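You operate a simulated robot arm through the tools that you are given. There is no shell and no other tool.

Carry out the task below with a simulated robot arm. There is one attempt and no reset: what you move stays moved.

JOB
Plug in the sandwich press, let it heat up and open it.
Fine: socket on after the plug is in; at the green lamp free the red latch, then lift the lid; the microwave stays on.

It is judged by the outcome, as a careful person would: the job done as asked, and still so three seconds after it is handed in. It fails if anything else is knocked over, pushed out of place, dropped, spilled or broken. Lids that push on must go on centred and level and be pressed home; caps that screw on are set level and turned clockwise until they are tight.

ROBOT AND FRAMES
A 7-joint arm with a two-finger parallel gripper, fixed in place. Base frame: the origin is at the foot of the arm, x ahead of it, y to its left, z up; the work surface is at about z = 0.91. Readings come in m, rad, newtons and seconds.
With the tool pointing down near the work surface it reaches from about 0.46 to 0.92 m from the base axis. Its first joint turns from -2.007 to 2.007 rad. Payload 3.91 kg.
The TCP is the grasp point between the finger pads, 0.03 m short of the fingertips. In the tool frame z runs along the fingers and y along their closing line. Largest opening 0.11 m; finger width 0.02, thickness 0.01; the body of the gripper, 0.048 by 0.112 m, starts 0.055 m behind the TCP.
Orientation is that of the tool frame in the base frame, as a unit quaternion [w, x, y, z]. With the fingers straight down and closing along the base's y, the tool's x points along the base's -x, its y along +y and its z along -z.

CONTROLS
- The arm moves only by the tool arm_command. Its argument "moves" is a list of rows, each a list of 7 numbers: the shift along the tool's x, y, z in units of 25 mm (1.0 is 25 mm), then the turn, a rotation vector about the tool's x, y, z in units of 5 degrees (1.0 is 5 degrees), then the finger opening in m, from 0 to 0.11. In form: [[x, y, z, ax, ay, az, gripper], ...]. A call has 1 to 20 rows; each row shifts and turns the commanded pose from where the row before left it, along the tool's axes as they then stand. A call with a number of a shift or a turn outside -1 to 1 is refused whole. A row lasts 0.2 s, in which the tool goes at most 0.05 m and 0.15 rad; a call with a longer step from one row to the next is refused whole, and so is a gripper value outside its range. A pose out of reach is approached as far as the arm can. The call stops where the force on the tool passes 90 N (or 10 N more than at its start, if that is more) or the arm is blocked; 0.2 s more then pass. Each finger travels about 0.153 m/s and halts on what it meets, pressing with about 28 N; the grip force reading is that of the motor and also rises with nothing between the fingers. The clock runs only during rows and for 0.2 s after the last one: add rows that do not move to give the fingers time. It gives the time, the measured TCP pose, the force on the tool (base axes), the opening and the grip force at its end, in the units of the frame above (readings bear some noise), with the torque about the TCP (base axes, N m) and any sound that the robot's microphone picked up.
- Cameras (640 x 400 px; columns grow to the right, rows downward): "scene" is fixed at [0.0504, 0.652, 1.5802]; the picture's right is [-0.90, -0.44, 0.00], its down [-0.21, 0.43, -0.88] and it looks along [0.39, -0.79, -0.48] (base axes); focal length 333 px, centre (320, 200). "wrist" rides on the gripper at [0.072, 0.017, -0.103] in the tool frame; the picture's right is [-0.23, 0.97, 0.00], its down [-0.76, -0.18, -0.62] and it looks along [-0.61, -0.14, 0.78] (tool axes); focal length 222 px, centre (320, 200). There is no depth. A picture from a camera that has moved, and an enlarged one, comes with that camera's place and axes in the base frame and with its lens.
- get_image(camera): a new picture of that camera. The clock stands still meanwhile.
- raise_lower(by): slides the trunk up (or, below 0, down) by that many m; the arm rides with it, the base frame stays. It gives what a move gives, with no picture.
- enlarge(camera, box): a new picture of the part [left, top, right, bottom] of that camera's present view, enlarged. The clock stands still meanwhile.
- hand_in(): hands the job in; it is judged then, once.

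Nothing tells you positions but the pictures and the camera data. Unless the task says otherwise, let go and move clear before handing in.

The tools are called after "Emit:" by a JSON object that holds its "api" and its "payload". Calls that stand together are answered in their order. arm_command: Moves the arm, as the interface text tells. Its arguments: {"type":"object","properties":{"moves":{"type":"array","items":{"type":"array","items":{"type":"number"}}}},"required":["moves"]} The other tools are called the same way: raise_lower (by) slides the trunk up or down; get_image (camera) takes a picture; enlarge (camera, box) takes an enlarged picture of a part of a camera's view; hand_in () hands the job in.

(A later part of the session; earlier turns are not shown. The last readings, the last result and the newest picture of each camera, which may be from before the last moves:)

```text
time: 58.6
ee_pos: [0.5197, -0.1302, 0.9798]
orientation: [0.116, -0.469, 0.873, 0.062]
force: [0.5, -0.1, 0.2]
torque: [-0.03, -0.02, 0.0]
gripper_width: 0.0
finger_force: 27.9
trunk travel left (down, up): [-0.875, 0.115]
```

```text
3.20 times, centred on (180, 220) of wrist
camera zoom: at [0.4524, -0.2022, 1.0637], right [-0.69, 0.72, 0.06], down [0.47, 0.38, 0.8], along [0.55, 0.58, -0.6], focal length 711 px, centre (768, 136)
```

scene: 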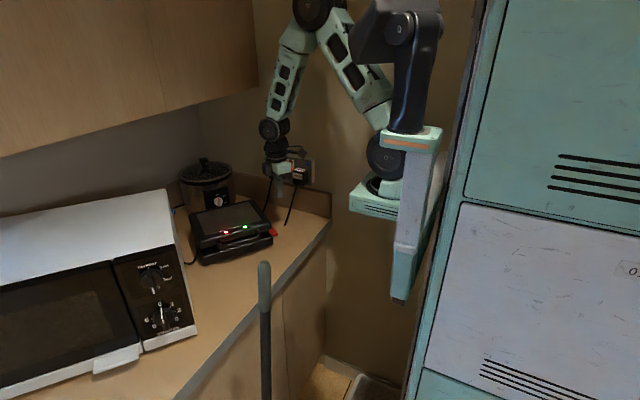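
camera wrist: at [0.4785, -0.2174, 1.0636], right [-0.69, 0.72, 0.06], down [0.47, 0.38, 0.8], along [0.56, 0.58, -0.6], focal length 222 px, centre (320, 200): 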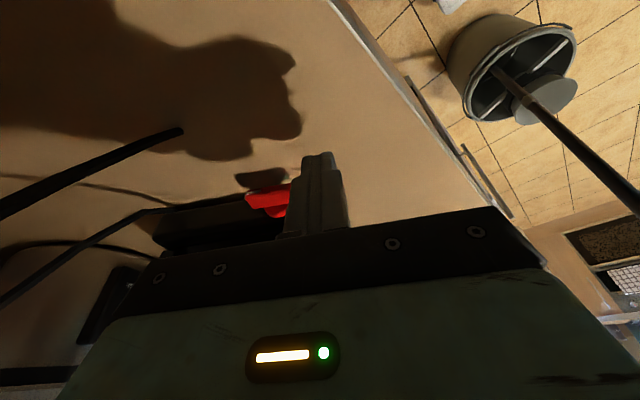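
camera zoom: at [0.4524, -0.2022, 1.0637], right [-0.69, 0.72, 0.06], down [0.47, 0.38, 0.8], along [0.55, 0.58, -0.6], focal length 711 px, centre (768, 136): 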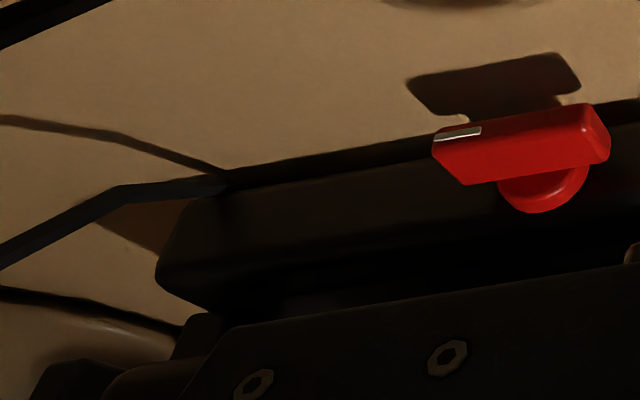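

No lock/unlock markings are visible; the bar's axis is at about (0.620, -0.132, 0.937), horizontal. I'll try a gentle downward press on the rear (pointer) end with closed fingertips, and watch whether it turns.

Emit:
{"api": "arm_command", "payload": {"moves": [[-0.233, 0, -0.87, 0, 0, 0, 0.0], [-0.233, 0, -0.87, 0, 0, 0, 0.0], [-0.333, -0.8, 0.089, 0, 0, 0, 0.0], [-0.333, -0.8, 0.089, 0, 0, 0, 0.0], [-0.333, -0.8, 0.089, 0, 0, 0, 0.0], [-0.333, -0.8, 0.089, 0, 0, 0, 0.0], [-0.333, -0.82, 0.09, 0, 0, 0, 0.0]]}}

Emit:
{"api": "get_image", "payload": {"camera": "wrist"}}

Emit:
{"api": "enlarge", "payload": {"camera": "wrist", "box": [240, 110, 400, 210]}}

Emit:
{"api": "enlarge", "payload": {"camera": "scene", "box": [240, 190, 304, 240]}}

```text
time: 60.2
ee_pos: [0.628, -0.1504, 1.0261]
orientation: [0.114, -0.469, 0.874, 0.061]
force: [-0.2, 0.1, -0.1]
torque: [0.02, -0.02, 0.02]
gripper_width: 0.0
finger_force: 28.2
trunk travel left (down, up): [-0.875, 0.115]
```

```text
taken
camera wrist: at [0.56, -0.2222, 1.1089], right [-0.69, 0.72, 0.06], down [0.47, 0.38, 0.8], along [0.55, 0.58, -0.6], focal length 222 px, centre (320, 200)
```

wrist: 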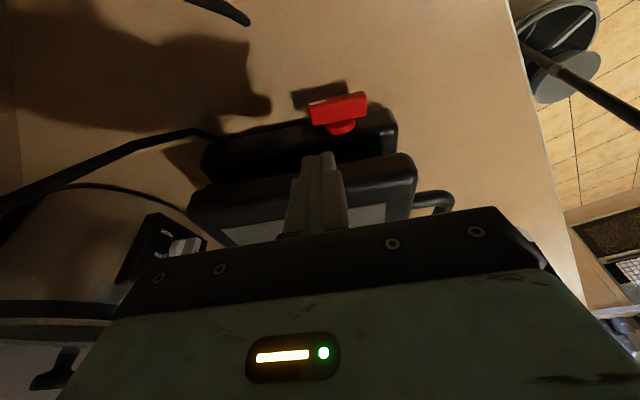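

```text
4.00 times, centred on (320, 160) of wrist
camera zoom: at [0.56, -0.2222, 1.1089], right [-0.69, 0.72, 0.06], down [0.47, 0.38, 0.8], along [0.55, 0.58, -0.6], focal length 888 px, centre (320, 360)
```

zoom: 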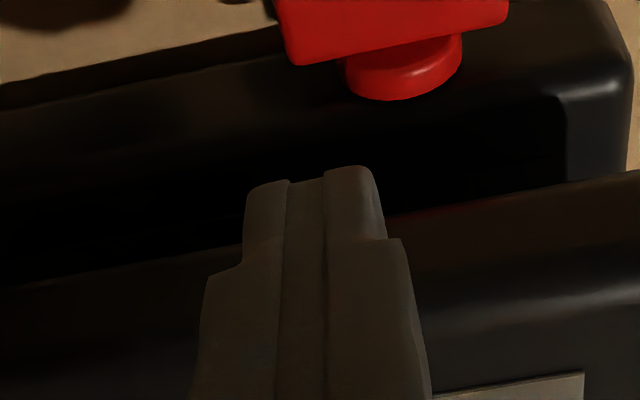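

```text
8.00 times, centred on (272, 215) of scene
camera zoom: at [0.0504, 0.652, 1.5802], right [-0.9, -0.44, 0.0], down [-0.21, 0.43, -0.88], along [0.39, -0.79, -0.48], focal length 2667 px, centre (704, 80)
```

zoom: 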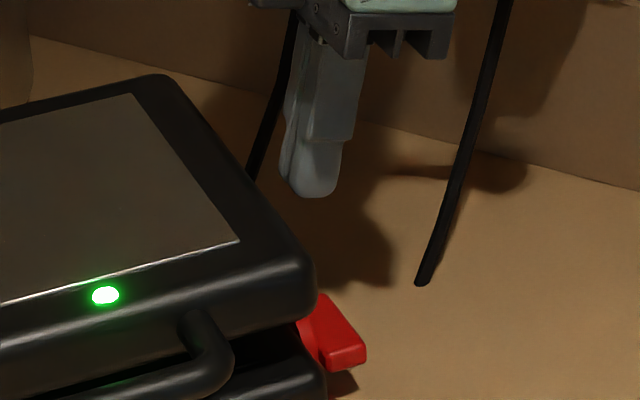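

The fingertips are above the rear end of the bar. Lowering until just above it.

Emit:
{"api": "arm_command", "payload": {"moves": [[0.13, 0, 0.483, 0, 0, 0, 0.0], [0.13, 0, 0.483, 0, 0, 0, 0.0], [0.13, 0, 0.483, 0, 0, 0, 0.0], [0.09, 0, 0.34, 0, 0, 0, 0.0]]}}

Emit:
{"api": "enlarge", "payload": {"camera": "wrist", "box": [240, 90, 400, 210]}}

Emit:
{"api": "enlarge", "payload": {"camera": "scene", "box": [240, 200, 304, 250]}}

```text
time: 61.2
ee_pos: [0.6292, -0.1492, 0.981]
orientation: [0.115, -0.469, 0.874, 0.062]
force: [-0.5, 0.2, 0.0]
torque: [0.01, 0.01, -0.02]
gripper_width: 0.0
finger_force: 28.2
trunk travel left (down, up): [-0.875, 0.115]
```

```text
3.33 times, centred on (320, 150) of wrist
camera zoom: at [0.5615, -0.2217, 1.0633], right [-0.69, 0.72, 0.06], down [0.47, 0.38, 0.8], along [0.55, 0.58, -0.6], focal length 740 px, centre (320, 367)
```

zoom: 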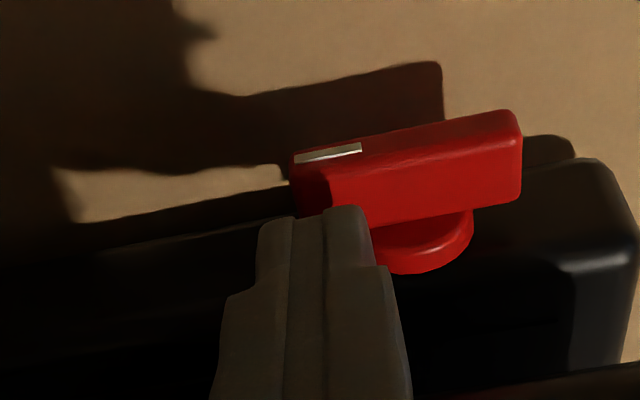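

```text
8.00 times, centred on (272, 225) of scene
camera zoom: at [0.0504, 0.652, 1.5802], right [-0.9, -0.44, 0.0], down [-0.21, 0.43, -0.88], along [0.39, -0.79, -0.48], focal length 2667 px, centre (704, 0)
```

zoom: 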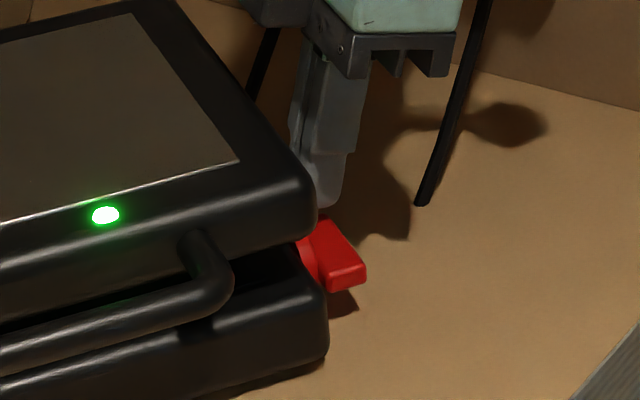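

Lined up over the rear end. Pressing down in small steps.

Emit:
{"api": "arm_command", "payload": {"moves": [[0.05, 0, 0.19, 0, 0, 0, 0.0], [0.04, 0, 0.155, 0, 0, 0, 0.0], [0.02, 0, 0.077, 0, 0, 0, 0.0]]}}

Emit:
{"api": "arm_command", "payload": {"moves": [[0.02, 0, 0.077, 0, 0, 0, 0.0]]}}

Emit:
{"api": "enlarge", "payload": {"camera": "wrist", "box": [240, 90, 400, 210]}}

```text
time: 62.0
ee_pos: [0.6293, -0.1507, 0.97]
orientation: [0.115, -0.468, 0.874, 0.061]
force: [1.8, -2.1, 2.4]
torque: [-0.1, -0.01, 0.03]
gripper_width: 0.0001
finger_force: 27.6
trunk travel left (down, up): [-0.875, 0.115]
```

```text
time: 62.4
ee_pos: [0.6273, -0.1515, 0.9682]
orientation: [0.116, -0.469, 0.874, 0.061]
force: [5.0, -4.6, 3.6]
torque: [-0.13, -0.15, 0.04]
gripper_width: 0.0002
finger_force: 27.9
trunk travel left (down, up): [-0.875, 0.115]
```

```text
3.33 times, centred on (320, 150) of wrist
camera zoom: at [0.5613, -0.2226, 1.051], right [-0.69, 0.72, 0.06], down [0.47, 0.38, 0.8], along [0.56, 0.58, -0.6], focal length 740 px, centre (320, 367)
```

zoom: 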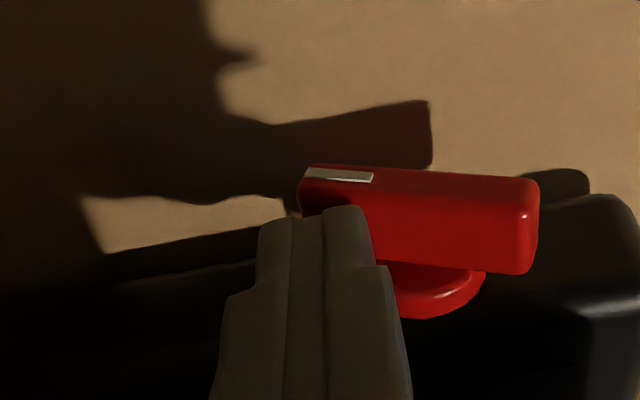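

The bar is turning easily (about 20° so far, ~5 N). Continuing down to follow it.

Emit:
{"api": "arm_command", "payload": {"moves": [[0.041, 0, 0.155, 0, 0, 0, 0.0], [0.041, 0, 0.155, 0, 0, 0, 0.0]]}}

Emit:
{"api": "enlarge", "payload": {"camera": "wrist", "box": [240, 90, 400, 210]}}

Emit:
{"api": "enlarge", "payload": {"camera": "scene", "box": [240, 200, 304, 250]}}

```text
time: 63.0
ee_pos: [0.6287, -0.149, 0.9609]
orientation: [0.114, -0.469, 0.873, 0.063]
force: [0.3, -0.2, -0.8]
torque: [-0.01, 0.01, -0.01]
gripper_width: 0.0003
finger_force: 27.4
trunk travel left (down, up): [-0.875, 0.115]
```

```text
3.33 times, centred on (320, 150) of wrist
camera zoom: at [0.5608, -0.2213, 1.0424], right [-0.69, 0.72, 0.06], down [0.47, 0.38, 0.8], along [0.55, 0.58, -0.6], focal length 740 px, centre (320, 367)
```

zoom: 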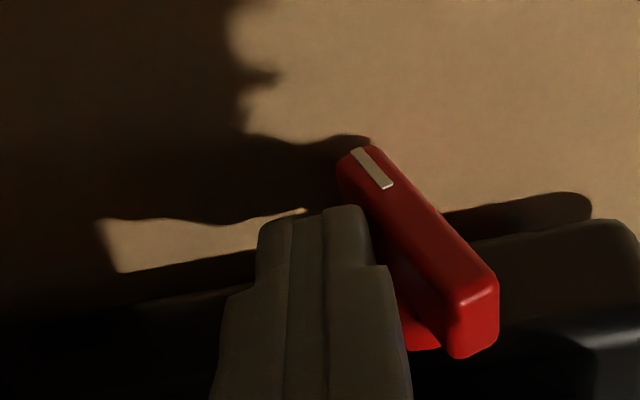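

```text
8.00 times, centred on (272, 225) of scene
camera zoom: at [0.0504, 0.652, 1.5802], right [-0.9, -0.44, 0.0], down [-0.21, 0.43, -0.88], along [0.39, -0.79, -0.48], focal length 2667 px, centre (704, 0)
```

zoom: 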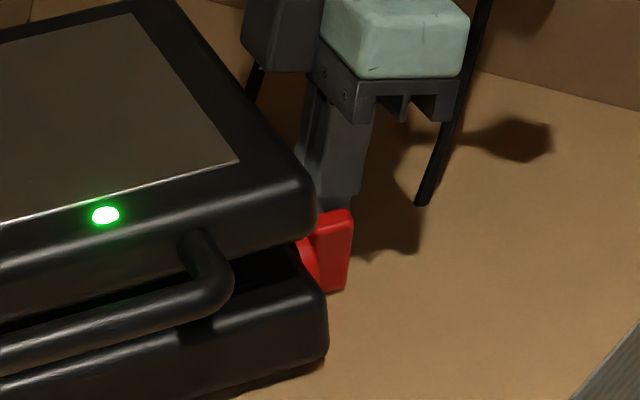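

The bar has followed to roughly 70°. I'll go a bit lower and sweep its lower end towards the front to complete the quarter turn.

Emit:
{"api": "arm_command", "payload": {"moves": [[0.041, 0, 0.155, 0, 0, 0, 0.0], [0.041, 0, 0.155, 0, 0, 0, 0.0], [0.03, 0, 0.115, 0, 0, 0, 0.0]]}}

Emit:
{"api": "arm_command", "payload": {"moves": [[0, 0.1, 0, 0, 0, 0, 0.0], [0, 0.1, 0, 0, 0, 0, 0.0]]}}

Emit:
{"api": "enlarge", "payload": {"camera": "wrist", "box": [240, 90, 400, 210]}}

Emit:
{"api": "enlarge", "payload": {"camera": "scene", "box": [240, 200, 304, 250]}}

```text
time: 63.8
ee_pos: [0.6285, -0.1501, 0.9493]
orientation: [0.115, -0.469, 0.874, 0.062]
force: [0.1, -0.4, 0.0]
torque: [0.0, -0.02, 0.01]
gripper_width: 0.0003
finger_force: 28.0
trunk travel left (down, up): [-0.875, 0.115]
```

```text
time: 64.4
ee_pos: [0.6249, -0.149, 0.9492]
orientation: [0.116, -0.469, 0.873, 0.061]
force: [8.0, -2.9, 3.3]
torque: [-0.04, -0.09, -0.01]
gripper_width: 0.0
finger_force: 27.8
trunk travel left (down, up): [-0.875, 0.115]
```

```text
3.33 times, centred on (320, 150) of wrist
camera zoom: at [0.5574, -0.22, 1.0324], right [-0.69, 0.72, 0.06], down [0.46, 0.38, 0.8], along [0.56, 0.58, -0.6], focal length 740 px, centre (320, 367)
```

zoom: 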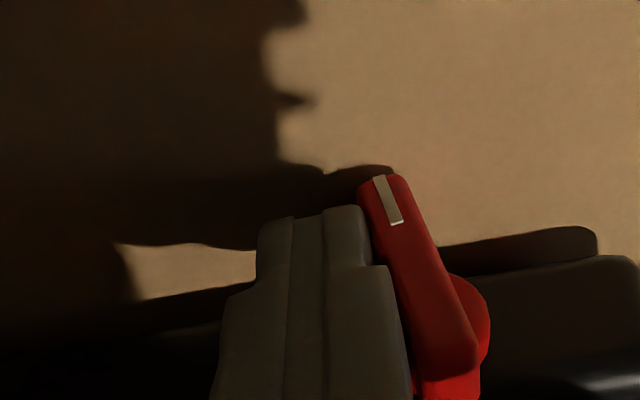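

```text
8.00 times, centred on (272, 225) of scene
camera zoom: at [0.0504, 0.652, 1.5802], right [-0.9, -0.44, 0.0], down [-0.21, 0.43, -0.88], along [0.39, -0.79, -0.48], focal length 2667 px, centre (704, 0)
```

zoom: 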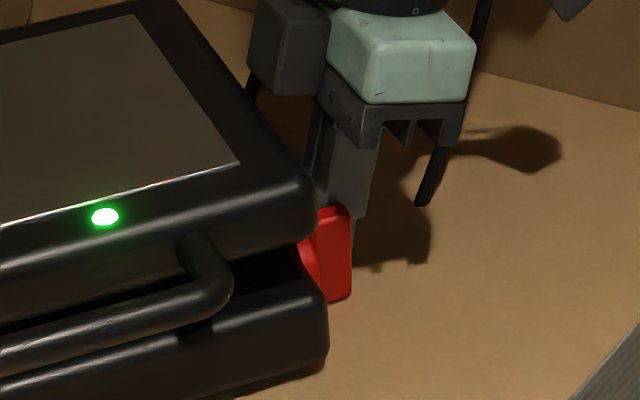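

Emit:
{"api": "arm_command", "payload": {"moves": [[0, 0.08, 0, 0, 0, 0, 0.0], [0, 0.08, 0, 0, 0, 0, 0.0]]}}

Emit:
{"api": "enlarge", "payload": {"camera": "wrist", "box": [240, 90, 400, 210]}}

Emit:
{"api": "enlarge", "payload": {"camera": "scene", "box": [185, 195, 285, 270]}}

```text
time: 65.0
ee_pos: [0.6216, -0.1468, 0.9495]
orientation: [0.115, -0.468, 0.874, 0.061]
force: [6.5, -5.0, 4.6]
torque: [0.02, -0.08, -0.08]
gripper_width: 0.0001
finger_force: 27.8
trunk travel left (down, up): [-0.875, 0.115]
```

```text
3.33 times, centred on (320, 150) of wrist
camera zoom: at [0.5536, -0.2178, 1.032], right [-0.69, 0.72, 0.06], down [0.47, 0.38, 0.8], along [0.55, 0.58, -0.6], focal length 740 px, centre (320, 367)
```

zoom: 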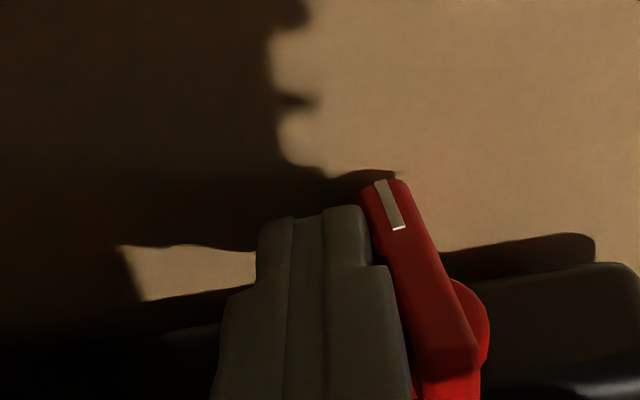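

```text
5.33 times, centred on (235, 232) of scene
camera zoom: at [0.0504, 0.652, 1.5802], right [-0.9, -0.44, 0.0], down [-0.21, 0.43, -0.88], along [0.39, -0.79, -0.48], focal length 1778 px, centre (773, 27)
```

zoom: 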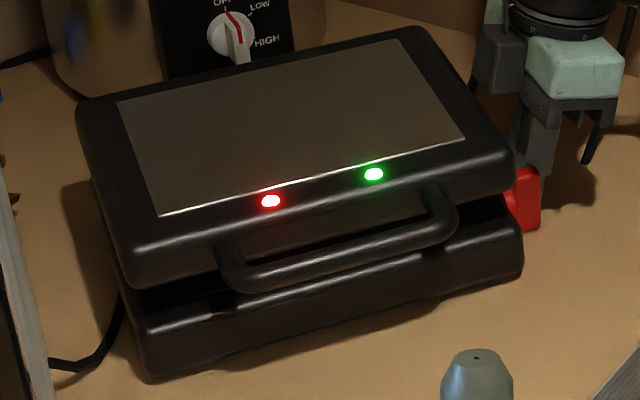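

The knob is at its stop (near vertical), and the last push nudged the press itself a few millimetres, so I'll stop pushing and back away from it.

Emit:
{"api": "arm_command", "payload": {"moves": [[0, -0.3, 0, 0, 0, 0, 0.0], [0, -0.3, 0, 0, 0, 0, 0.0], [-0.13, -0.2, -0.483, 0, 0, 0, 0.0], [-0.13, 0, -0.483, 0, 0, 0, 0.0], [-0.13, 0, -0.483, 0, 0, 0, 0.0], [-0.2, 0, -0.75, 0, 0, 0, 0.0], [-0.2, 0, -0.75, 0, 0, 0, 0.0]]}}

Emit:
{"api": "get_image", "payload": {"camera": "wrist"}}

Emit:
{"api": "enlarge", "payload": {"camera": "wrist", "box": [280, 60, 440, 160]}}

Emit:
{"api": "enlarge", "payload": {"camera": "scene", "box": [185, 195, 285, 270]}}

```text
time: 66.6
ee_pos: [0.6368, -0.1557, 1.0259]
orientation: [0.115, -0.468, 0.874, 0.061]
force: [0.5, 0.6, -0.1]
torque: [0.01, 0.0, -0.05]
gripper_width: 0.0003
finger_force: 28.1
trunk travel left (down, up): [-0.875, 0.115]
```

```text
taken
camera wrist: at [0.569, -0.2281, 1.1094], right [-0.69, 0.72, 0.06], down [0.47, 0.38, 0.8], along [0.55, 0.58, -0.6], focal length 222 px, centre (320, 200)
```

wrist: 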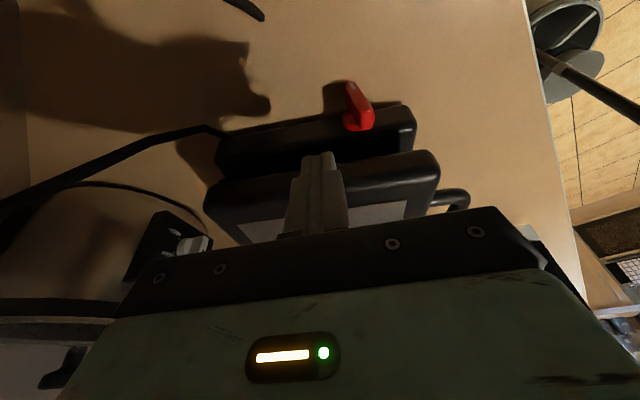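

```text
4.00 times, centred on (360, 110) of wrist
camera zoom: at [0.569, -0.2281, 1.1094], right [-0.69, 0.72, 0.06], down [0.47, 0.38, 0.8], along [0.55, 0.58, -0.6], focal length 888 px, centre (160, 560)
```

zoom: 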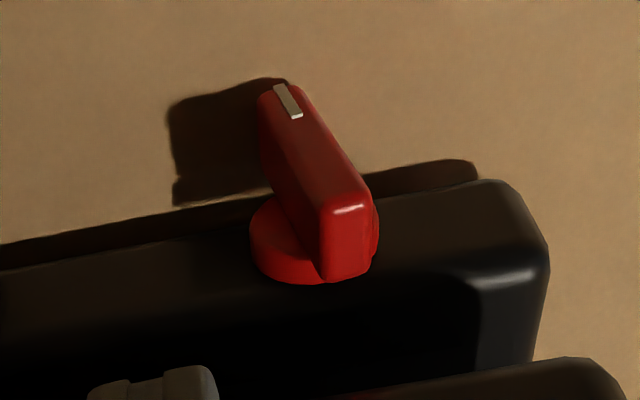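

```text
5.33 times, centred on (235, 232) of scene
camera zoom: at [0.0504, 0.652, 1.5802], right [-0.9, -0.44, 0.0], down [-0.21, 0.43, -0.88], along [0.39, -0.79, -0.48], focal length 1778 px, centre (773, 27)
```

zoom: 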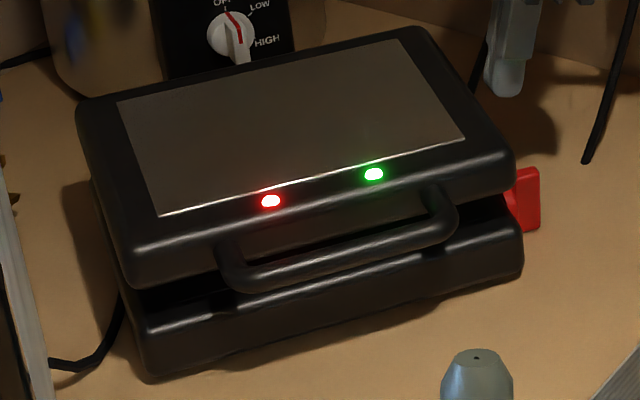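

The latch bar is now vertical and the press has only shifted very slightly. Next I'll raise the hand and look at the handle from above to plan the lift.

Emit:
{"api": "arm_command", "payload": {"moves": [[0, 0, -1, 0, 1, 0, 0.0], [0, 0, -1, 0, 1, 0, 0.0], [0, 0, -1, 0, 1, 0, 0.0], [0, 0, -1, 0, 0, 0, 0.0], [0, 0, -1, 0, 0, 0, 0.03], [-0.7, 0.5, 0, 0, 0, 0, 0.05], [-0.7, 0.5, 0, 0, 0, 0, 0.05], [-0.7, 0.5, 0, 0, 0, 0, 0.05], [-0.7, 0.5, 0, 0, 0, 0, 0.05], [-0.7, 0.5, 0, 0, 0, 0, 0.05], [-0.7, 0.5, 0, 0, 0, 0, 0.05], [-0.7, 0.5, 0, 0, 0, 0, 0.05], [-0.5, 0.5, 0, 0, 0, 0, 0.05]]}}

Emit:
{"api": "get_image", "payload": {"camera": "wrist"}}

Emit:
{"api": "get_image", "payload": {"camera": "scene"}}

```text
time: 69.4
ee_pos: [0.6222, 0.0017, 1.1505]
orientation: [0.0, -0.471, 0.882, 0.0]
force: [0.2, 0.0, -0.6]
torque: [0.0, -0.01, -0.01]
gripper_width: 0.0499
finger_force: 0.1
trunk travel left (down, up): [-0.875, 0.115]
```

```text
taken
camera wrist: at [0.5677, -0.0503, 1.2545], right [-0.68, 0.73, 0.0], down [0.57, 0.54, 0.62], along [0.45, 0.43, -0.78], focal length 222 px, centre (320, 200)
```

wrist: 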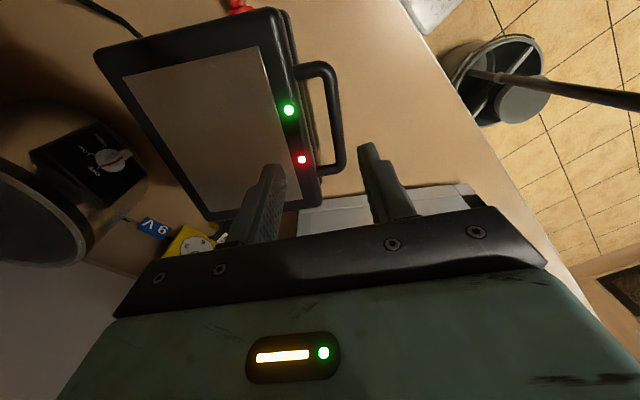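

```text
taken
```

scene: 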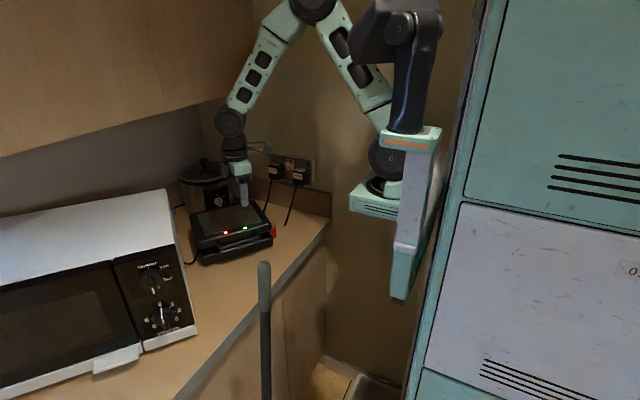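

Emit:
{"api": "enlarge", "payload": {"camera": "wrist", "box": [80, 0, 380, 220]}}

Emit:
{"api": "enlarge", "payload": {"camera": "wrist", "box": [240, 40, 400, 190]}}

```text
1.82 times, centred on (230, 110) of wrist
camera zoom: at [0.5677, -0.0503, 1.2545], right [-0.68, 0.73, 0.0], down [0.57, 0.54, 0.62], along [0.45, 0.43, -0.78], focal length 404 px, centre (484, 364)
```

zoom: 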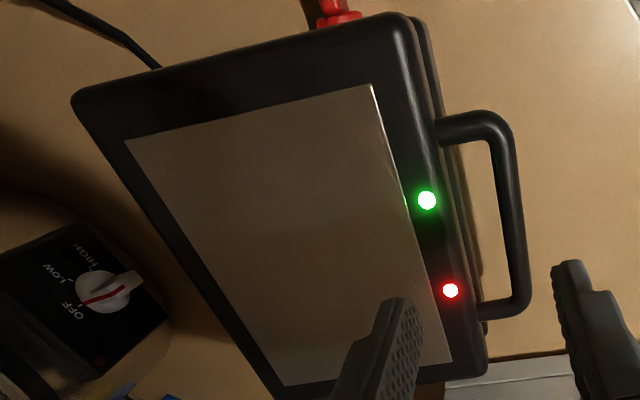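

```text
2.67 times, centred on (320, 115) of wrist
camera zoom: at [0.5677, -0.0503, 1.2545], right [-0.68, 0.73, 0.0], down [0.57, 0.54, 0.62], along [0.45, 0.43, -0.78], focal length 592 px, centre (320, 427)
```

zoom: 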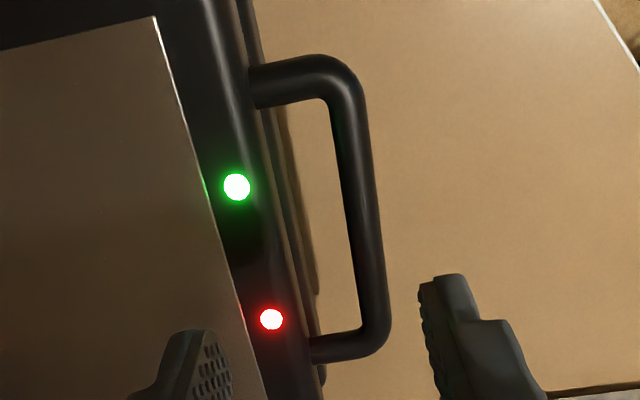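

The handle bar centre is at about (0.626, 0.031, 0.992), running along the press's front; the mop handle stands near (0.405, 0.196, top ≈1.12) and must be avoided. I'll turn the hand so it points away from the robot, then tilt it 45° to hook closed fingers under the bar from the front.

Emit:
{"api": "arm_command", "payload": {"moves": [[0, 0, 0, 0, 0, -0.89, 0.03], [0, 0, 0, 0, 0, -0.89, 0.02], [0, 0, 0, 0, 0, -0.89, 0.01], [0, 0, 0, 0, 0, -0.89, 0.0], [-0.244, 0.838, 0.16, 0, 0, 0, 0.0], [-0.244, 0.838, 0.16, 0, 0, 0, 0.0], [-0.244, 0.838, 0.16, 0, 0, 0, 0.0], [-0.244, 0.838, 0.16, 0, 0, 0, 0.0], [-0.244, 0.838, 0.16, 0, 0, 0, 0.0], [0, 0, 0, 1, 0, 0, 0.0], [0, 0, 0, 1, 0, 0, 0.0], [0, 0, 0, 1, 0, 0, 0.0], [0, 0, 0, 1, 0, 0, 0.0], [0, 0, 0, 1, 0, 0, 0.0]]}}

Emit:
{"api": "get_image", "payload": {"camera": "wrist"}}

Emit:
{"api": "get_image", "payload": {"camera": "scene"}}

```text
time: 72.4
ee_pos: [0.5297, 0.058, 1.1287]
orientation: [0.13, -0.589, 0.779, -0.173]
force: [0.0, -0.8, 0.4]
torque: [0.03, 0.03, 0.03]
gripper_width: 0.0002
finger_force: 28.4
trunk travel left (down, up): [-0.875, 0.115]
```

```text
taken
camera wrist: at [0.4532, 0.0032, 1.2173], right [-0.79, 0.46, -0.41], down [0.11, 0.76, 0.64], along [0.61, 0.46, -0.65], focal length 222 px, centre (320, 200)
```

wrist: 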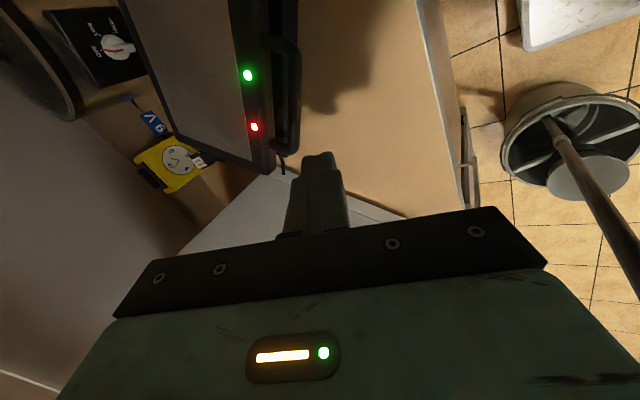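

```text
taken
```

scene: 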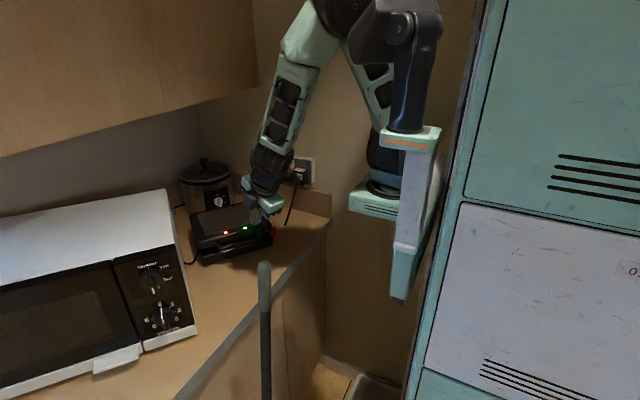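

All clear of the mop handle. Completing the tilt and moving to the pre-hook position in front of and below the bar.

Emit:
{"api": "arm_command", "payload": {"moves": [[0, 0, 0, 1, 0, 0, 0.0], [0, 0, 0, 1, 0, 0, 0.0], [0, 0, 0, 1, 0, 0, 0.0], [0, 0, 0, 1, 0, 0, 0.0], [0, 0.55, 0.8, 0, 0, 0, 0.0], [0, 0.55, 0.8, 0, 0, 0, 0.0], [0, 0.55, 0.8, 0, 0, 0, 0.0], [0, 0.55, 0.8, 0, 0, 0, 0.0], [0, 0, 0.7, 0, 0, 0, 0.0]]}}

Emit:
{"api": "get_image", "payload": {"camera": "wrist"}}

Emit:
{"api": "enlarge", "payload": {"camera": "wrist", "box": [220, 20, 420, 220]}}

Emit:
{"api": "enlarge", "payload": {"camera": "scene", "box": [185, 185, 305, 275]}}

```text
time: 73.1
ee_pos: [0.5433, 0.0624, 1.1624]
orientation: [0.226, -0.516, 0.81, -0.161]
force: [0.7, 0.7, 0.4]
torque: [0.0, 0.01, 0.0]
gripper_width: 0.0
finger_force: 28.0
trunk travel left (down, up): [-0.875, 0.115]
stopped in row 3: the arm was blocked; the commanded pose is now the measured one
```

```text
taken
camera wrist: at [0.4495, 0.0053, 1.2287], right [-0.66, 0.61, -0.43], down [0.08, 0.64, 0.77], along [0.74, 0.47, -0.47], focal length 222 px, centre (320, 200)
```

wrist: 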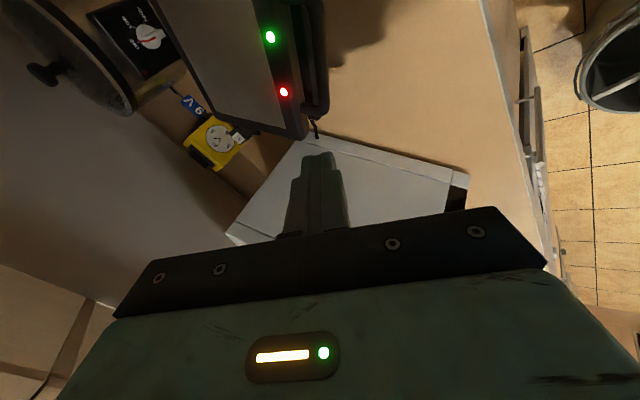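

```text
2.00 times, centred on (320, 120) of wrist
camera zoom: at [0.4495, 0.0053, 1.2287], right [-0.66, 0.61, -0.43], down [0.08, 0.64, 0.77], along [0.74, 0.47, -0.47], focal length 444 px, centre (320, 360)
```

zoom: 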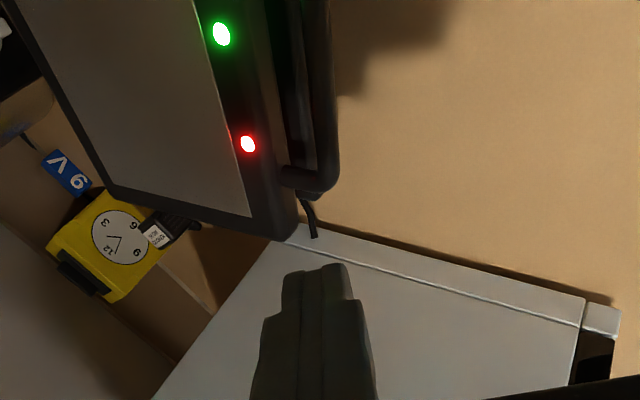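

```text
4.44 times, centred on (245, 230) of scene
camera zoom: at [0.0504, 0.652, 1.5802], right [-0.9, -0.44, 0.0], down [-0.21, 0.43, -0.88], along [0.39, -0.79, -0.48], focal length 1482 px, centre (653, 67)
```

zoom: 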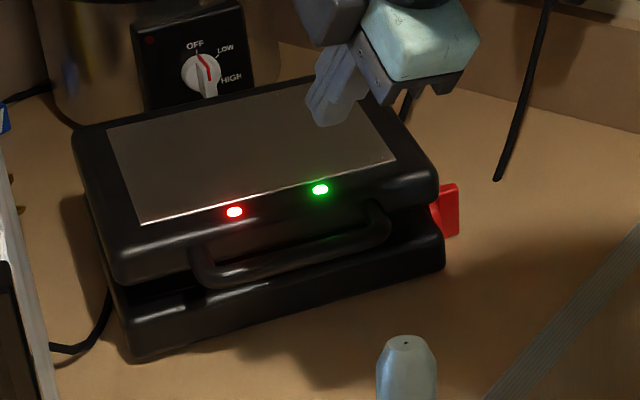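

That yaw hit a wrist joint limit (nothing was touched). For hooking, the hand's roll doesn't matter, so I'll roll it back to the easier side.

Emit:
{"api": "arm_command", "payload": {"moves": [[0, 0, 0, 0, 0, 0.97, 0.0], [0, 0, 0, 0, 0, 0.97, 0.0], [0, 0, 0, 0, 0, 0.97, 0.0], [0, 0, 0, 0, 0, 0.97, 0.0], [0, 0, 0, 0, 0, 0.97, 0.0], [0, 0, 0, 0, 0, 0.97, 0.0], [0, 0, 0, 0, 0, 0.97, 0.0], [0, 0, 0, 0, 0, 0.97, 0.0], [0, 0, 0, 0, 0, 0.97, 0.0], [0, 0, 0, 0, 0, 0.97, 0.0], [0, 0, 0, 0, 0, 0.97, 0.0], [0, 0, 0, 0, 0, 0.97, 0.0], [0, 0, 0, 0, 0, 0.97, 0.0], [0, 0, 0, 0, 0, 0.97, 0.0]]}}

Emit:
{"api": "get_image", "payload": {"camera": "wrist"}}

Emit:
{"api": "get_image", "payload": {"camera": "scene"}}

```text
time: 76.1
ee_pos: [0.542, 0.0631, 1.1617]
orientation: [0.276, 0.021, 0.961, -0.009]
force: [-0.2, -0.3, 0.2]
torque: [-0.02, -0.03, 0.01]
gripper_width: 0.0
finger_force: 27.7
trunk travel left (down, up): [-0.875, 0.115]
```

```text
taken
camera wrist: at [0.4269, 0.0845, 1.2116], right [0.24, 0.96, 0.12], down [0.31, -0.19, 0.93], along [0.92, -0.19, -0.34], focal length 222 px, centre (320, 200)
```

wrist: 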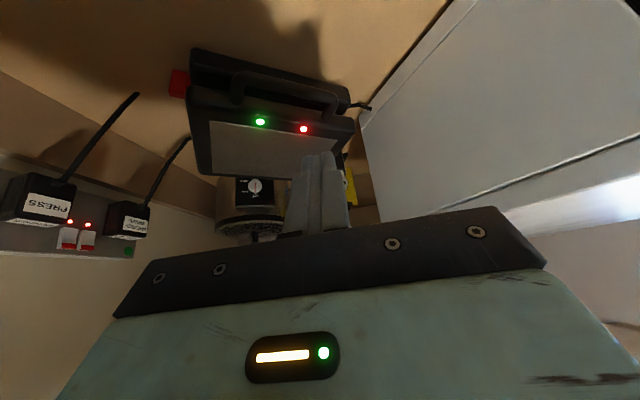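

```text
taken
```

scene: 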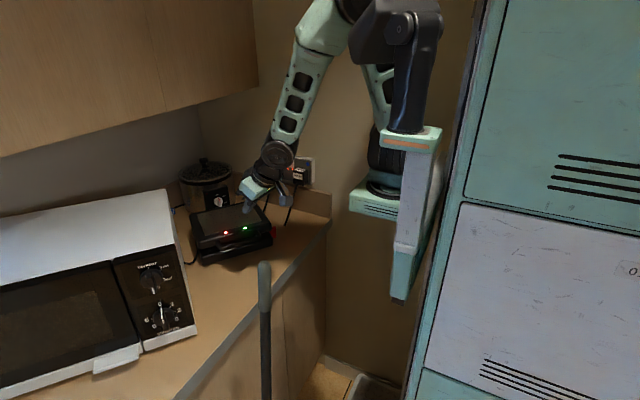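

Good, the hand now points outward and down. I'll bring it to 45° and slightly rightward, then descend to the pre-hook position in front of the handle.

Emit:
{"api": "arm_command", "payload": {"moves": [[0, 0, 0, 0, -0.85, 0, 0.0], [0, 0, 0, 0, -0.85, 0, 0.0], [0, 0, 0, 0, -0.84, 0, 0.0], [0, 0, 0, 0.613, 0, 0.613, 0.0], [0, 0, 0, 0.613, 0, 0.613, 0.0], [0, 0, 0, 0.613, 0, 0.613, 0.0], [0.567, -0.05, 0.753, 0, 0, 0, 0.0], [0.567, -0.05, 0.753, 0, 0, 0, 0.0], [0.567, -0.05, 0.753, 0, 0, 0, 0.0], [0.567, -0.05, 0.753, 0, 0, 0, 0.0], [0.567, -0.05, 0.753, 0, 0, 0, 0.0], [0.567, -0.05, 0.753, 0, 0, 0, 0.0]]}}

Emit:
{"api": "get_image", "payload": {"camera": "wrist"}}

Emit:
{"api": "enlarge", "payload": {"camera": "scene", "box": [185, 185, 305, 275]}}

```text
time: 77.4
ee_pos: [0.5685, 0.0751, 1.1898]
orientation: [0.353, 0.179, 0.918, 0.017]
force: [0.3, 0.6, 0.0]
torque: [-0.01, -0.04, -0.02]
gripper_width: 0.0
finger_force: 27.9
out of reach, approached as far as the arm can: row 1, 2, 3
trunk travel left (down, up): [-0.875, 0.115]
stopped in row 6: the arm was blocked; the commanded pose is now the measured one
```

```text
taken
camera wrist: at [0.4568, 0.124, 1.2253], right [0.46, 0.83, 0.3], down [0.06, -0.37, 0.93], along [0.88, -0.41, -0.22], focal length 222 px, centre (320, 200)
```

wrist: 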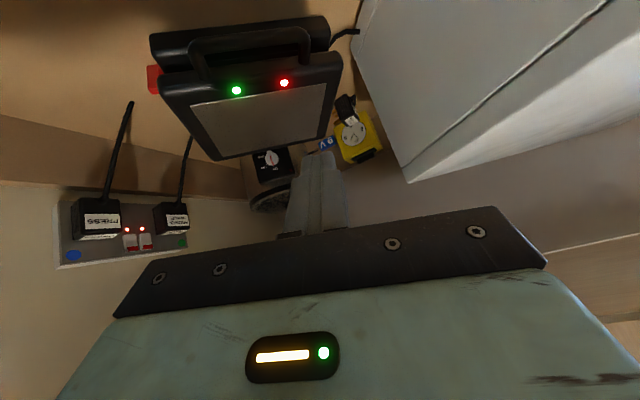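

```text
4.44 times, centred on (245, 230) of scene
camera zoom: at [0.0504, 0.652, 1.5802], right [-0.9, -0.44, 0.0], down [-0.21, 0.43, -0.88], along [0.39, -0.79, -0.48], focal length 1482 px, centre (653, 67)
```

zoom: 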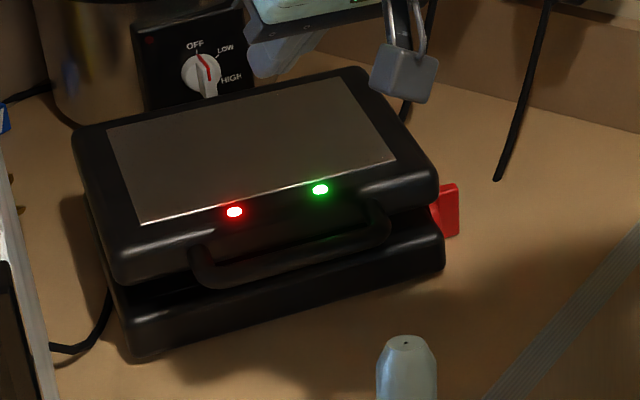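

The wrist can't pitch outward that far here. Instead I'll point the fingers straight down and grip the handle bar across its width, then lift along the hinge arc. Reorienting in place first.

Emit:
{"api": "arm_command", "payload": {"moves": [[0, 0, 0, -0.241, 0.541, -0.961, 0.0], [0, 0, 0, -0.241, 0.541, -0.961, 0.0], [0, 0, 0, -0.241, 0.541, -0.961, 0.0], [0, 0, 0, -0.241, 0.541, -0.961, 0.0], [0, 0, 0, -0.241, 0.541, -0.961, 0.0], [0, 0, 0, -0.241, 0.541, -0.961, 0.0], [0, 0, 0, -0.241, 0.541, -0.961, 0.0], [0, 0, 0, -0.241, 0.541, -0.961, 0.0], [0, 0, 0, -0.241, 0.541, -0.961, 0.0], [0, 0, 0, -0.241, 0.541, -0.961, 0.0], [0, 0, 0, -0.241, 0.541, -0.961, 0.0], [0, 0, 0, -0.241, 0.541, -0.961, 0.02], [0, 0, 0, -0.241, 0.541, -0.961, 0.036], [0, 0, 0, -0.241, 0.541, -0.961, 0.036], [0, 0, 0, -0.236, 0.546, -0.956, 0.036]]}}

Emit:
{"api": "get_image", "payload": {"camera": "wrist"}}

Emit:
{"api": "enlarge", "payload": {"camera": "wrist", "box": [200, 20, 400, 200]}}

```text
time: 80.6
ee_pos: [0.567, 0.0749, 1.1894]
orientation: [-0.002, -0.454, 0.891, -0.001]
force: [0.3, -0.7, -0.6]
torque: [0.02, -0.02, -0.02]
gripper_width: 0.0362
finger_force: 0.0
trunk travel left (down, up): [-0.875, 0.115]
```

```text
taken
camera wrist: at [0.5105, 0.0271, 1.2944], right [-0.65, 0.76, 0.0], down [0.59, 0.51, 0.62], along [0.47, 0.4, -0.78], focal length 222 px, centre (320, 200)
```

wrist: 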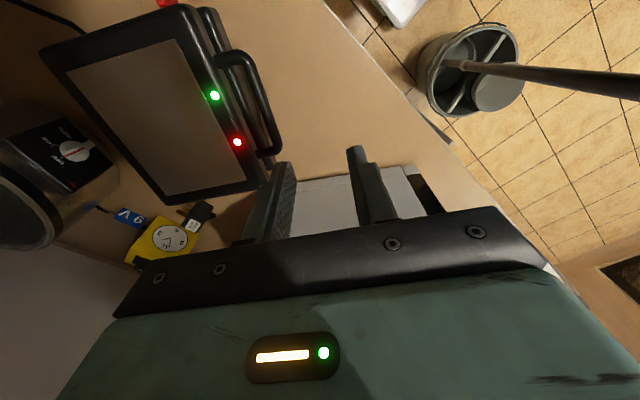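

```text
2.22 times, centred on (300, 110) of wrist
camera zoom: at [0.5105, 0.0271, 1.2944], right [-0.65, 0.76, 0.0], down [0.59, 0.51, 0.62], along [0.47, 0.4, -0.78], focal length 494 px, centre (364, 400)
```

zoom: 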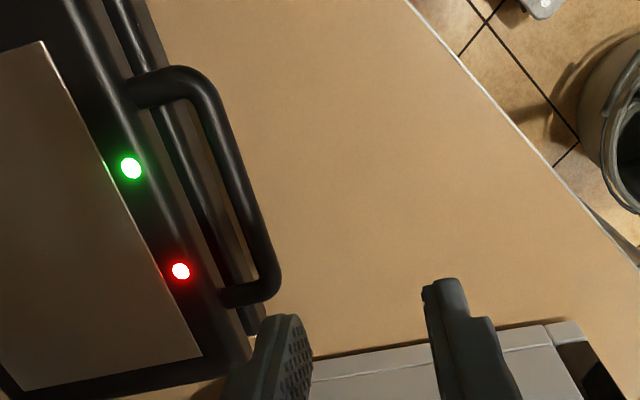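

Bar triangulates again to (0.6247, 0.0294, 0.992), direction ≈53.4°, matching the hand's yaw. Moving over the bar with 36 mm opening and lowering part-way.

Emit:
{"api": "arm_command", "payload": {"moves": [[0.039, -0.979, 0, 0, 0, 0, 0.036], [0.039, -0.979, 0, 0, 0, 0, 0.036], [0.039, -0.979, 0, 0, 0, 0, 0.036], [0, 0, 1, 0, 0, 0, 0.036], [0, 0, 1, 0, 0, 0, 0.036], [0, 0, 1, 0, 0, 0, 0.036], [0, 0, 1, 0, 0, 0, 0.036], [0, 0, 0.9, 0, 0, 0, 0.036]]}}

Emit:
{"api": "get_image", "payload": {"camera": "wrist"}}

Emit:
{"api": "enlarge", "payload": {"camera": "wrist", "box": [220, 60, 420, 210]}}

Emit:
{"api": "enlarge", "payload": {"camera": "scene", "box": [185, 175, 305, 275]}}

```text
time: 82.4
ee_pos: [0.6251, 0.0282, 1.0664]
orientation: [-0.002, -0.453, 0.891, -0.002]
force: [0.3, 0.6, 0.0]
torque: [0.01, 0.02, 0.01]
gripper_width: 0.0362
finger_force: 0.0
trunk travel left (down, up): [-0.875, 0.115]
```

```text
taken
camera wrist: at [0.5688, -0.0197, 1.1715], right [-0.65, 0.76, 0.0], down [0.59, 0.51, 0.62], along [0.47, 0.4, -0.78], focal length 222 px, centre (320, 200)
```

wrist: 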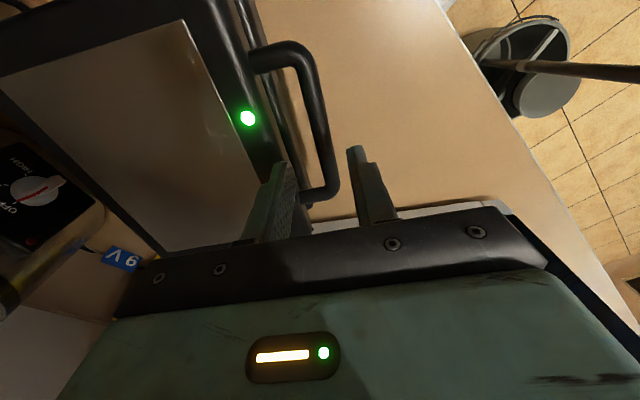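

```text
2.67 times, centred on (320, 135) of wrist
camera zoom: at [0.5688, -0.0197, 1.1715], right [-0.65, 0.76, 0.0], down [0.59, 0.51, 0.62], along [0.47, 0.4, -0.78], focal length 592 px, centre (320, 373)
```

zoom: 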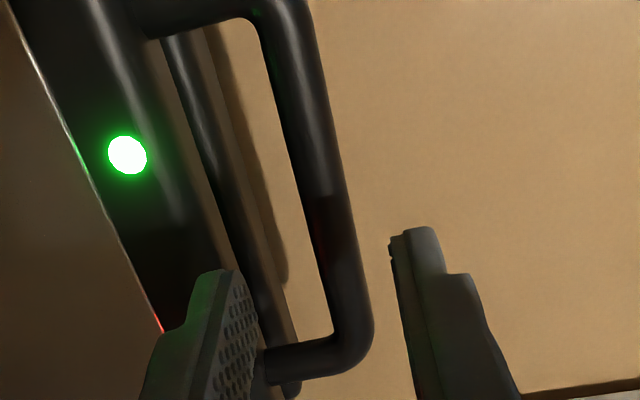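

```text
4.00 times, centred on (245, 225) of scene
camera zoom: at [0.0504, 0.652, 1.5802], right [-0.9, -0.44, 0.0], down [-0.21, 0.43, -0.88], along [0.39, -0.79, -0.48], focal length 1334 px, centre (620, 100)
```

zoom: 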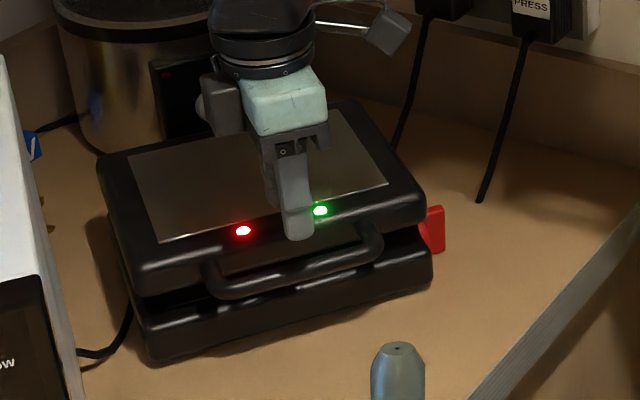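

Fingers straddle the bar evenly. Lowering the last 6 cm and gripping.

Emit:
{"api": "arm_command", "payload": {"moves": [[0, 0, 0.85, 0, 0, 0, 0.036], [0, 0, 0.85, 0, 0, 0, 0.036], [0, 0, 0.86, 0, 0, 0, 0.036]]}}

Emit:
{"api": "enlarge", "payload": {"camera": "wrist", "box": [220, 60, 420, 210]}}

Emit:
{"api": "enlarge", "payload": {"camera": "scene", "box": [205, 195, 285, 255]}}

```text
time: 83.2
ee_pos: [0.6237, 0.0282, 1.0016]
orientation: [-0.001, -0.453, 0.892, -0.003]
force: [0.9, 0.0, 0.0]
torque: [0.02, 0.0, -0.01]
gripper_width: 0.0361
finger_force: 0.1
trunk travel left (down, up): [-0.875, 0.115]
```

```text
2.67 times, centred on (320, 135) of wrist
camera zoom: at [0.5676, -0.0205, 1.1077], right [-0.65, 0.76, 0.0], down [0.59, 0.51, 0.62], along [0.47, 0.4, -0.78], focal length 592 px, centre (320, 373)
```

zoom: 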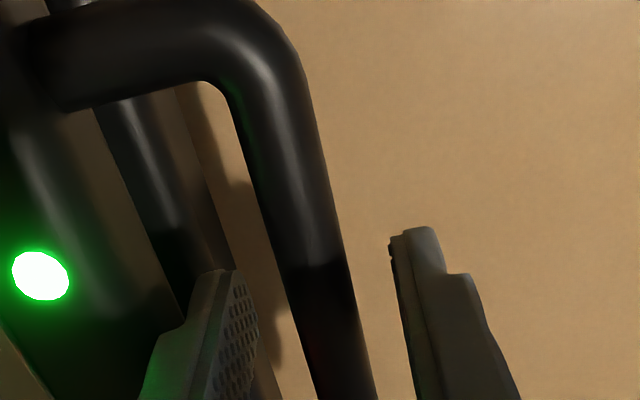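

```text
6.67 times, centred on (245, 225) of scene
camera zoom: at [0.0504, 0.652, 1.5802], right [-0.9, -0.44, 0.0], down [-0.21, 0.43, -0.88], along [0.39, -0.79, -0.48], focal length 2223 px, centre (820, 33)
```

zoom: 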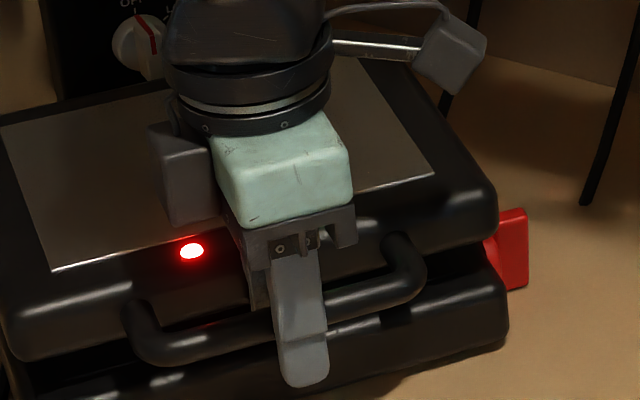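

Bar is between the pads. Closing on it.

Emit:
{"api": "arm_command", "payload": {"moves": [[0, 0, 0, 0, 0, 0, 0.026], [0, 0, 0, 0, 0, 0, 0.018], [0, 0, 0, 0, 0, 0, 0.008], [0, 0, 0, 0, 0, 0, 0.008]]}}

Emit:
{"api": "enlarge", "payload": {"camera": "scene", "box": [205, 195, 285, 255]}}

```text
time: 84.2
ee_pos: [0.6241, 0.03, 1.0024]
orientation: [-0.002, -0.453, 0.891, -0.002]
force: [-3.1, 2.2, -0.5]
torque: [-0.34, 0.02, -0.18]
gripper_width: 0.0148
finger_force: 29.0
trunk travel left (down, up): [-0.875, 0.115]
```

```text
6.67 times, centred on (245, 225) of scene
camera zoom: at [0.0504, 0.652, 1.5802], right [-0.9, -0.44, 0.0], down [-0.21, 0.43, -0.88], along [0.39, -0.79, -0.48], focal length 2223 px, centre (820, 33)
```

zoom: 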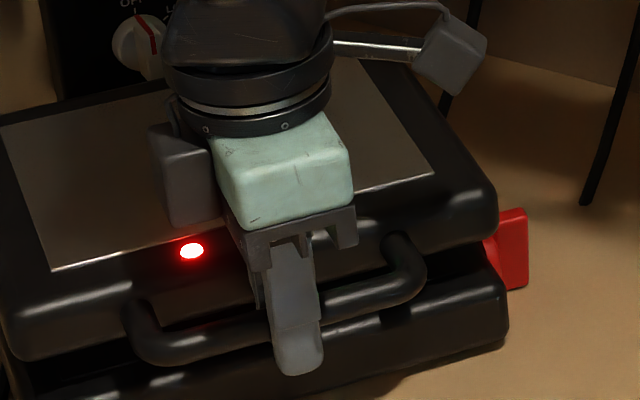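

Gripped the handle. Now lifting the first few degrees along the estimated hinge arc, watching forces.

Emit:
{"api": "arm_command", "payload": {"moves": [[0, 0.0, -0.2, 0, 0, 0, 0.008], [0, -0.04, -0.25, 0, 0, 0, 0.008], [0, -0.06, -0.25, 0, 0, 0, 0.008]]}}

Emit:
{"api": "enlarge", "payload": {"camera": "scene", "box": [185, 175, 305, 275]}}

```text
time: 85.0
ee_pos: [0.6244, 0.0267, 1.0198]
orientation: [-0.003, -0.453, 0.891, -0.001]
force: [-8.2, 1.1, 0.8]
torque: [-0.04, 0.12, -0.21]
gripper_width: 0.015
finger_force: 27.6
trunk travel left (down, up): [-0.875, 0.115]
```

```text
4.00 times, centred on (245, 225) of scene
camera zoom: at [0.0504, 0.652, 1.5802], right [-0.9, -0.44, 0.0], down [-0.21, 0.43, -0.88], along [0.39, -0.79, -0.48], focal length 1334 px, centre (620, 100)
```

zoom: 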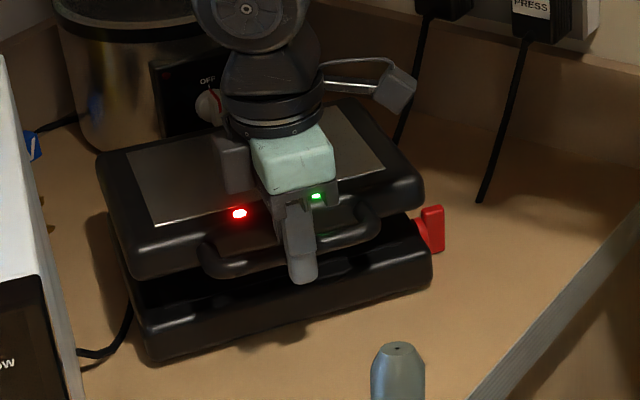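

The lid is coming up and the base stays. The handle is pushing me ~7 N towards the front, so I'll reduce the rearward component slightly and continue.

Emit:
{"api": "arm_command", "payload": {"moves": [[0, 0.02, -0.25, 0, 0, 0, 0.008], [0, -0.04, -0.25, 0, 0, 0, 0.008], [0, -0.06, -0.25, 0, 0, 0, 0.008]]}}

```text
time: 85.8
ee_pos: [0.6286, 0.0254, 1.0393]
orientation: [-0.001, -0.452, 0.892, -0.002]
force: [-1.8, -6.4, -0.3]
torque: [-0.2, 0.17, -0.27]
gripper_width: 0.0149
finger_force: 28.0
trunk travel left (down, up): [-0.875, 0.115]
```

Emit:
{"api": "arm_command", "payload": {"moves": [[0.01, -0.08, -0.272, 0, 0, 0, 0.008], [0.01, -0.085, -0.272, 0, 0, 0, 0.008], [0.005, -0.09, -0.272, 0, 0, 0, 0.008], [0, -0.095, -0.272, 0, 0, 0, 0.008], [0, -0.1, -0.272, 0, 0, 0, 0.008]]}}

Emit:
{"api": "enlarge", "payload": {"camera": "scene", "box": [185, 175, 305, 275]}}

Emit:
{"api": "get_image", "payload": {"camera": "wrist"}}

```text
time: 87.0
ee_pos: [0.6387, 0.0187, 1.074]
orientation: [-0.001, -0.452, 0.892, -0.002]
force: [-0.8, -5.5, 0.2]
torque: [-0.13, 0.09, -0.24]
gripper_width: 0.0147
finger_force: 28.0
trunk travel left (down, up): [-0.875, 0.115]
```

```text
4.00 times, centred on (245, 225) of scene
camera zoom: at [0.0504, 0.652, 1.5802], right [-0.9, -0.44, 0.0], down [-0.21, 0.43, -0.88], along [0.39, -0.79, -0.48], focal length 1334 px, centre (620, 100)
```

zoom: 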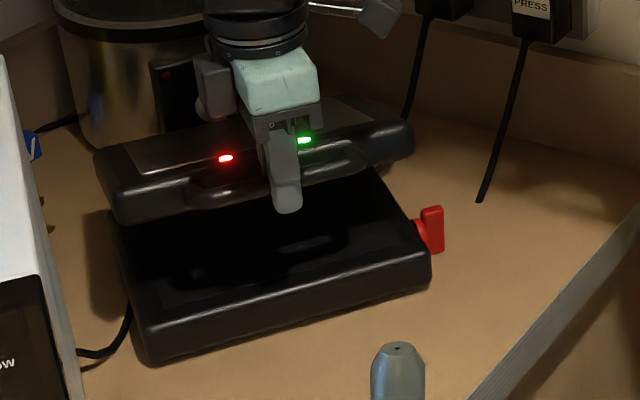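

```text
taken
camera wrist: at [0.5817, -0.0292, 1.1787], right [-0.65, 0.76, 0.0], down [0.59, 0.51, 0.62], along [0.47, 0.4, -0.78], focal length 222 px, centre (320, 200)
```

wrist: 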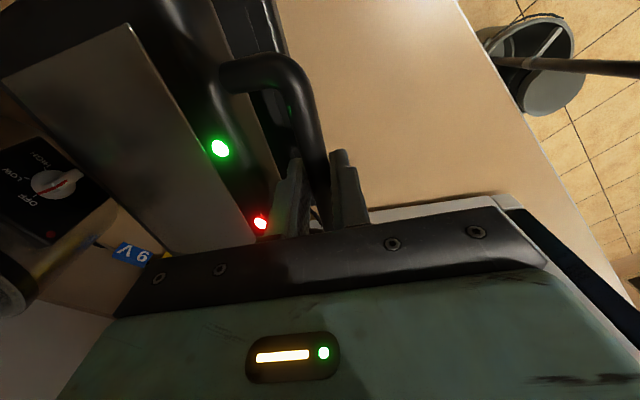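

The lid is lifting smoothly with the base unmoved (about 20°). Continuing along the arc while gradually tilting the hand to stay clear of the cabinet.

Emit:
{"api": "arm_command", "payload": {"moves": [[0.01, -0.11, -0.262, 0, 0, 0, 0.008], [0.01, -0.12, -0.258, 0, 0, 0, 0.008], [0.01, -0.13, -0.254, 0, 0, 0, 0.008], [0.01, -0.14, -0.25, 0, 0, 0, 0.008], [0.01, -0.15, -0.245, 0, 0, 0, 0.008]]}}

Emit:
{"api": "enlarge", "payload": {"camera": "scene", "box": [185, 165, 305, 265]}}

```text
time: 88.2
ee_pos: [0.6506, 0.0094, 1.105]
orientation: [-0.001, -0.453, 0.892, -0.001]
force: [1.2, -0.8, -0.4]
torque: [0.15, -0.08, -0.34]
gripper_width: 0.0144
finger_force: 27.9
trunk travel left (down, up): [-0.875, 0.115]
```

```text
4.00 times, centred on (245, 215) of scene
camera zoom: at [0.0504, 0.652, 1.5802], right [-0.9, -0.44, 0.0], down [-0.21, 0.43, -0.88], along [0.39, -0.79, -0.48], focal length 1334 px, centre (620, 140)
```

zoom: 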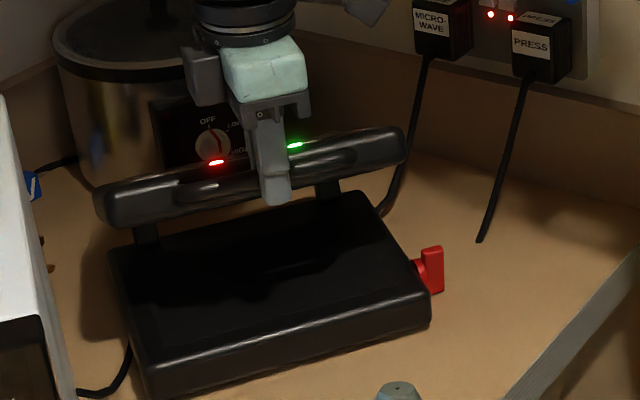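

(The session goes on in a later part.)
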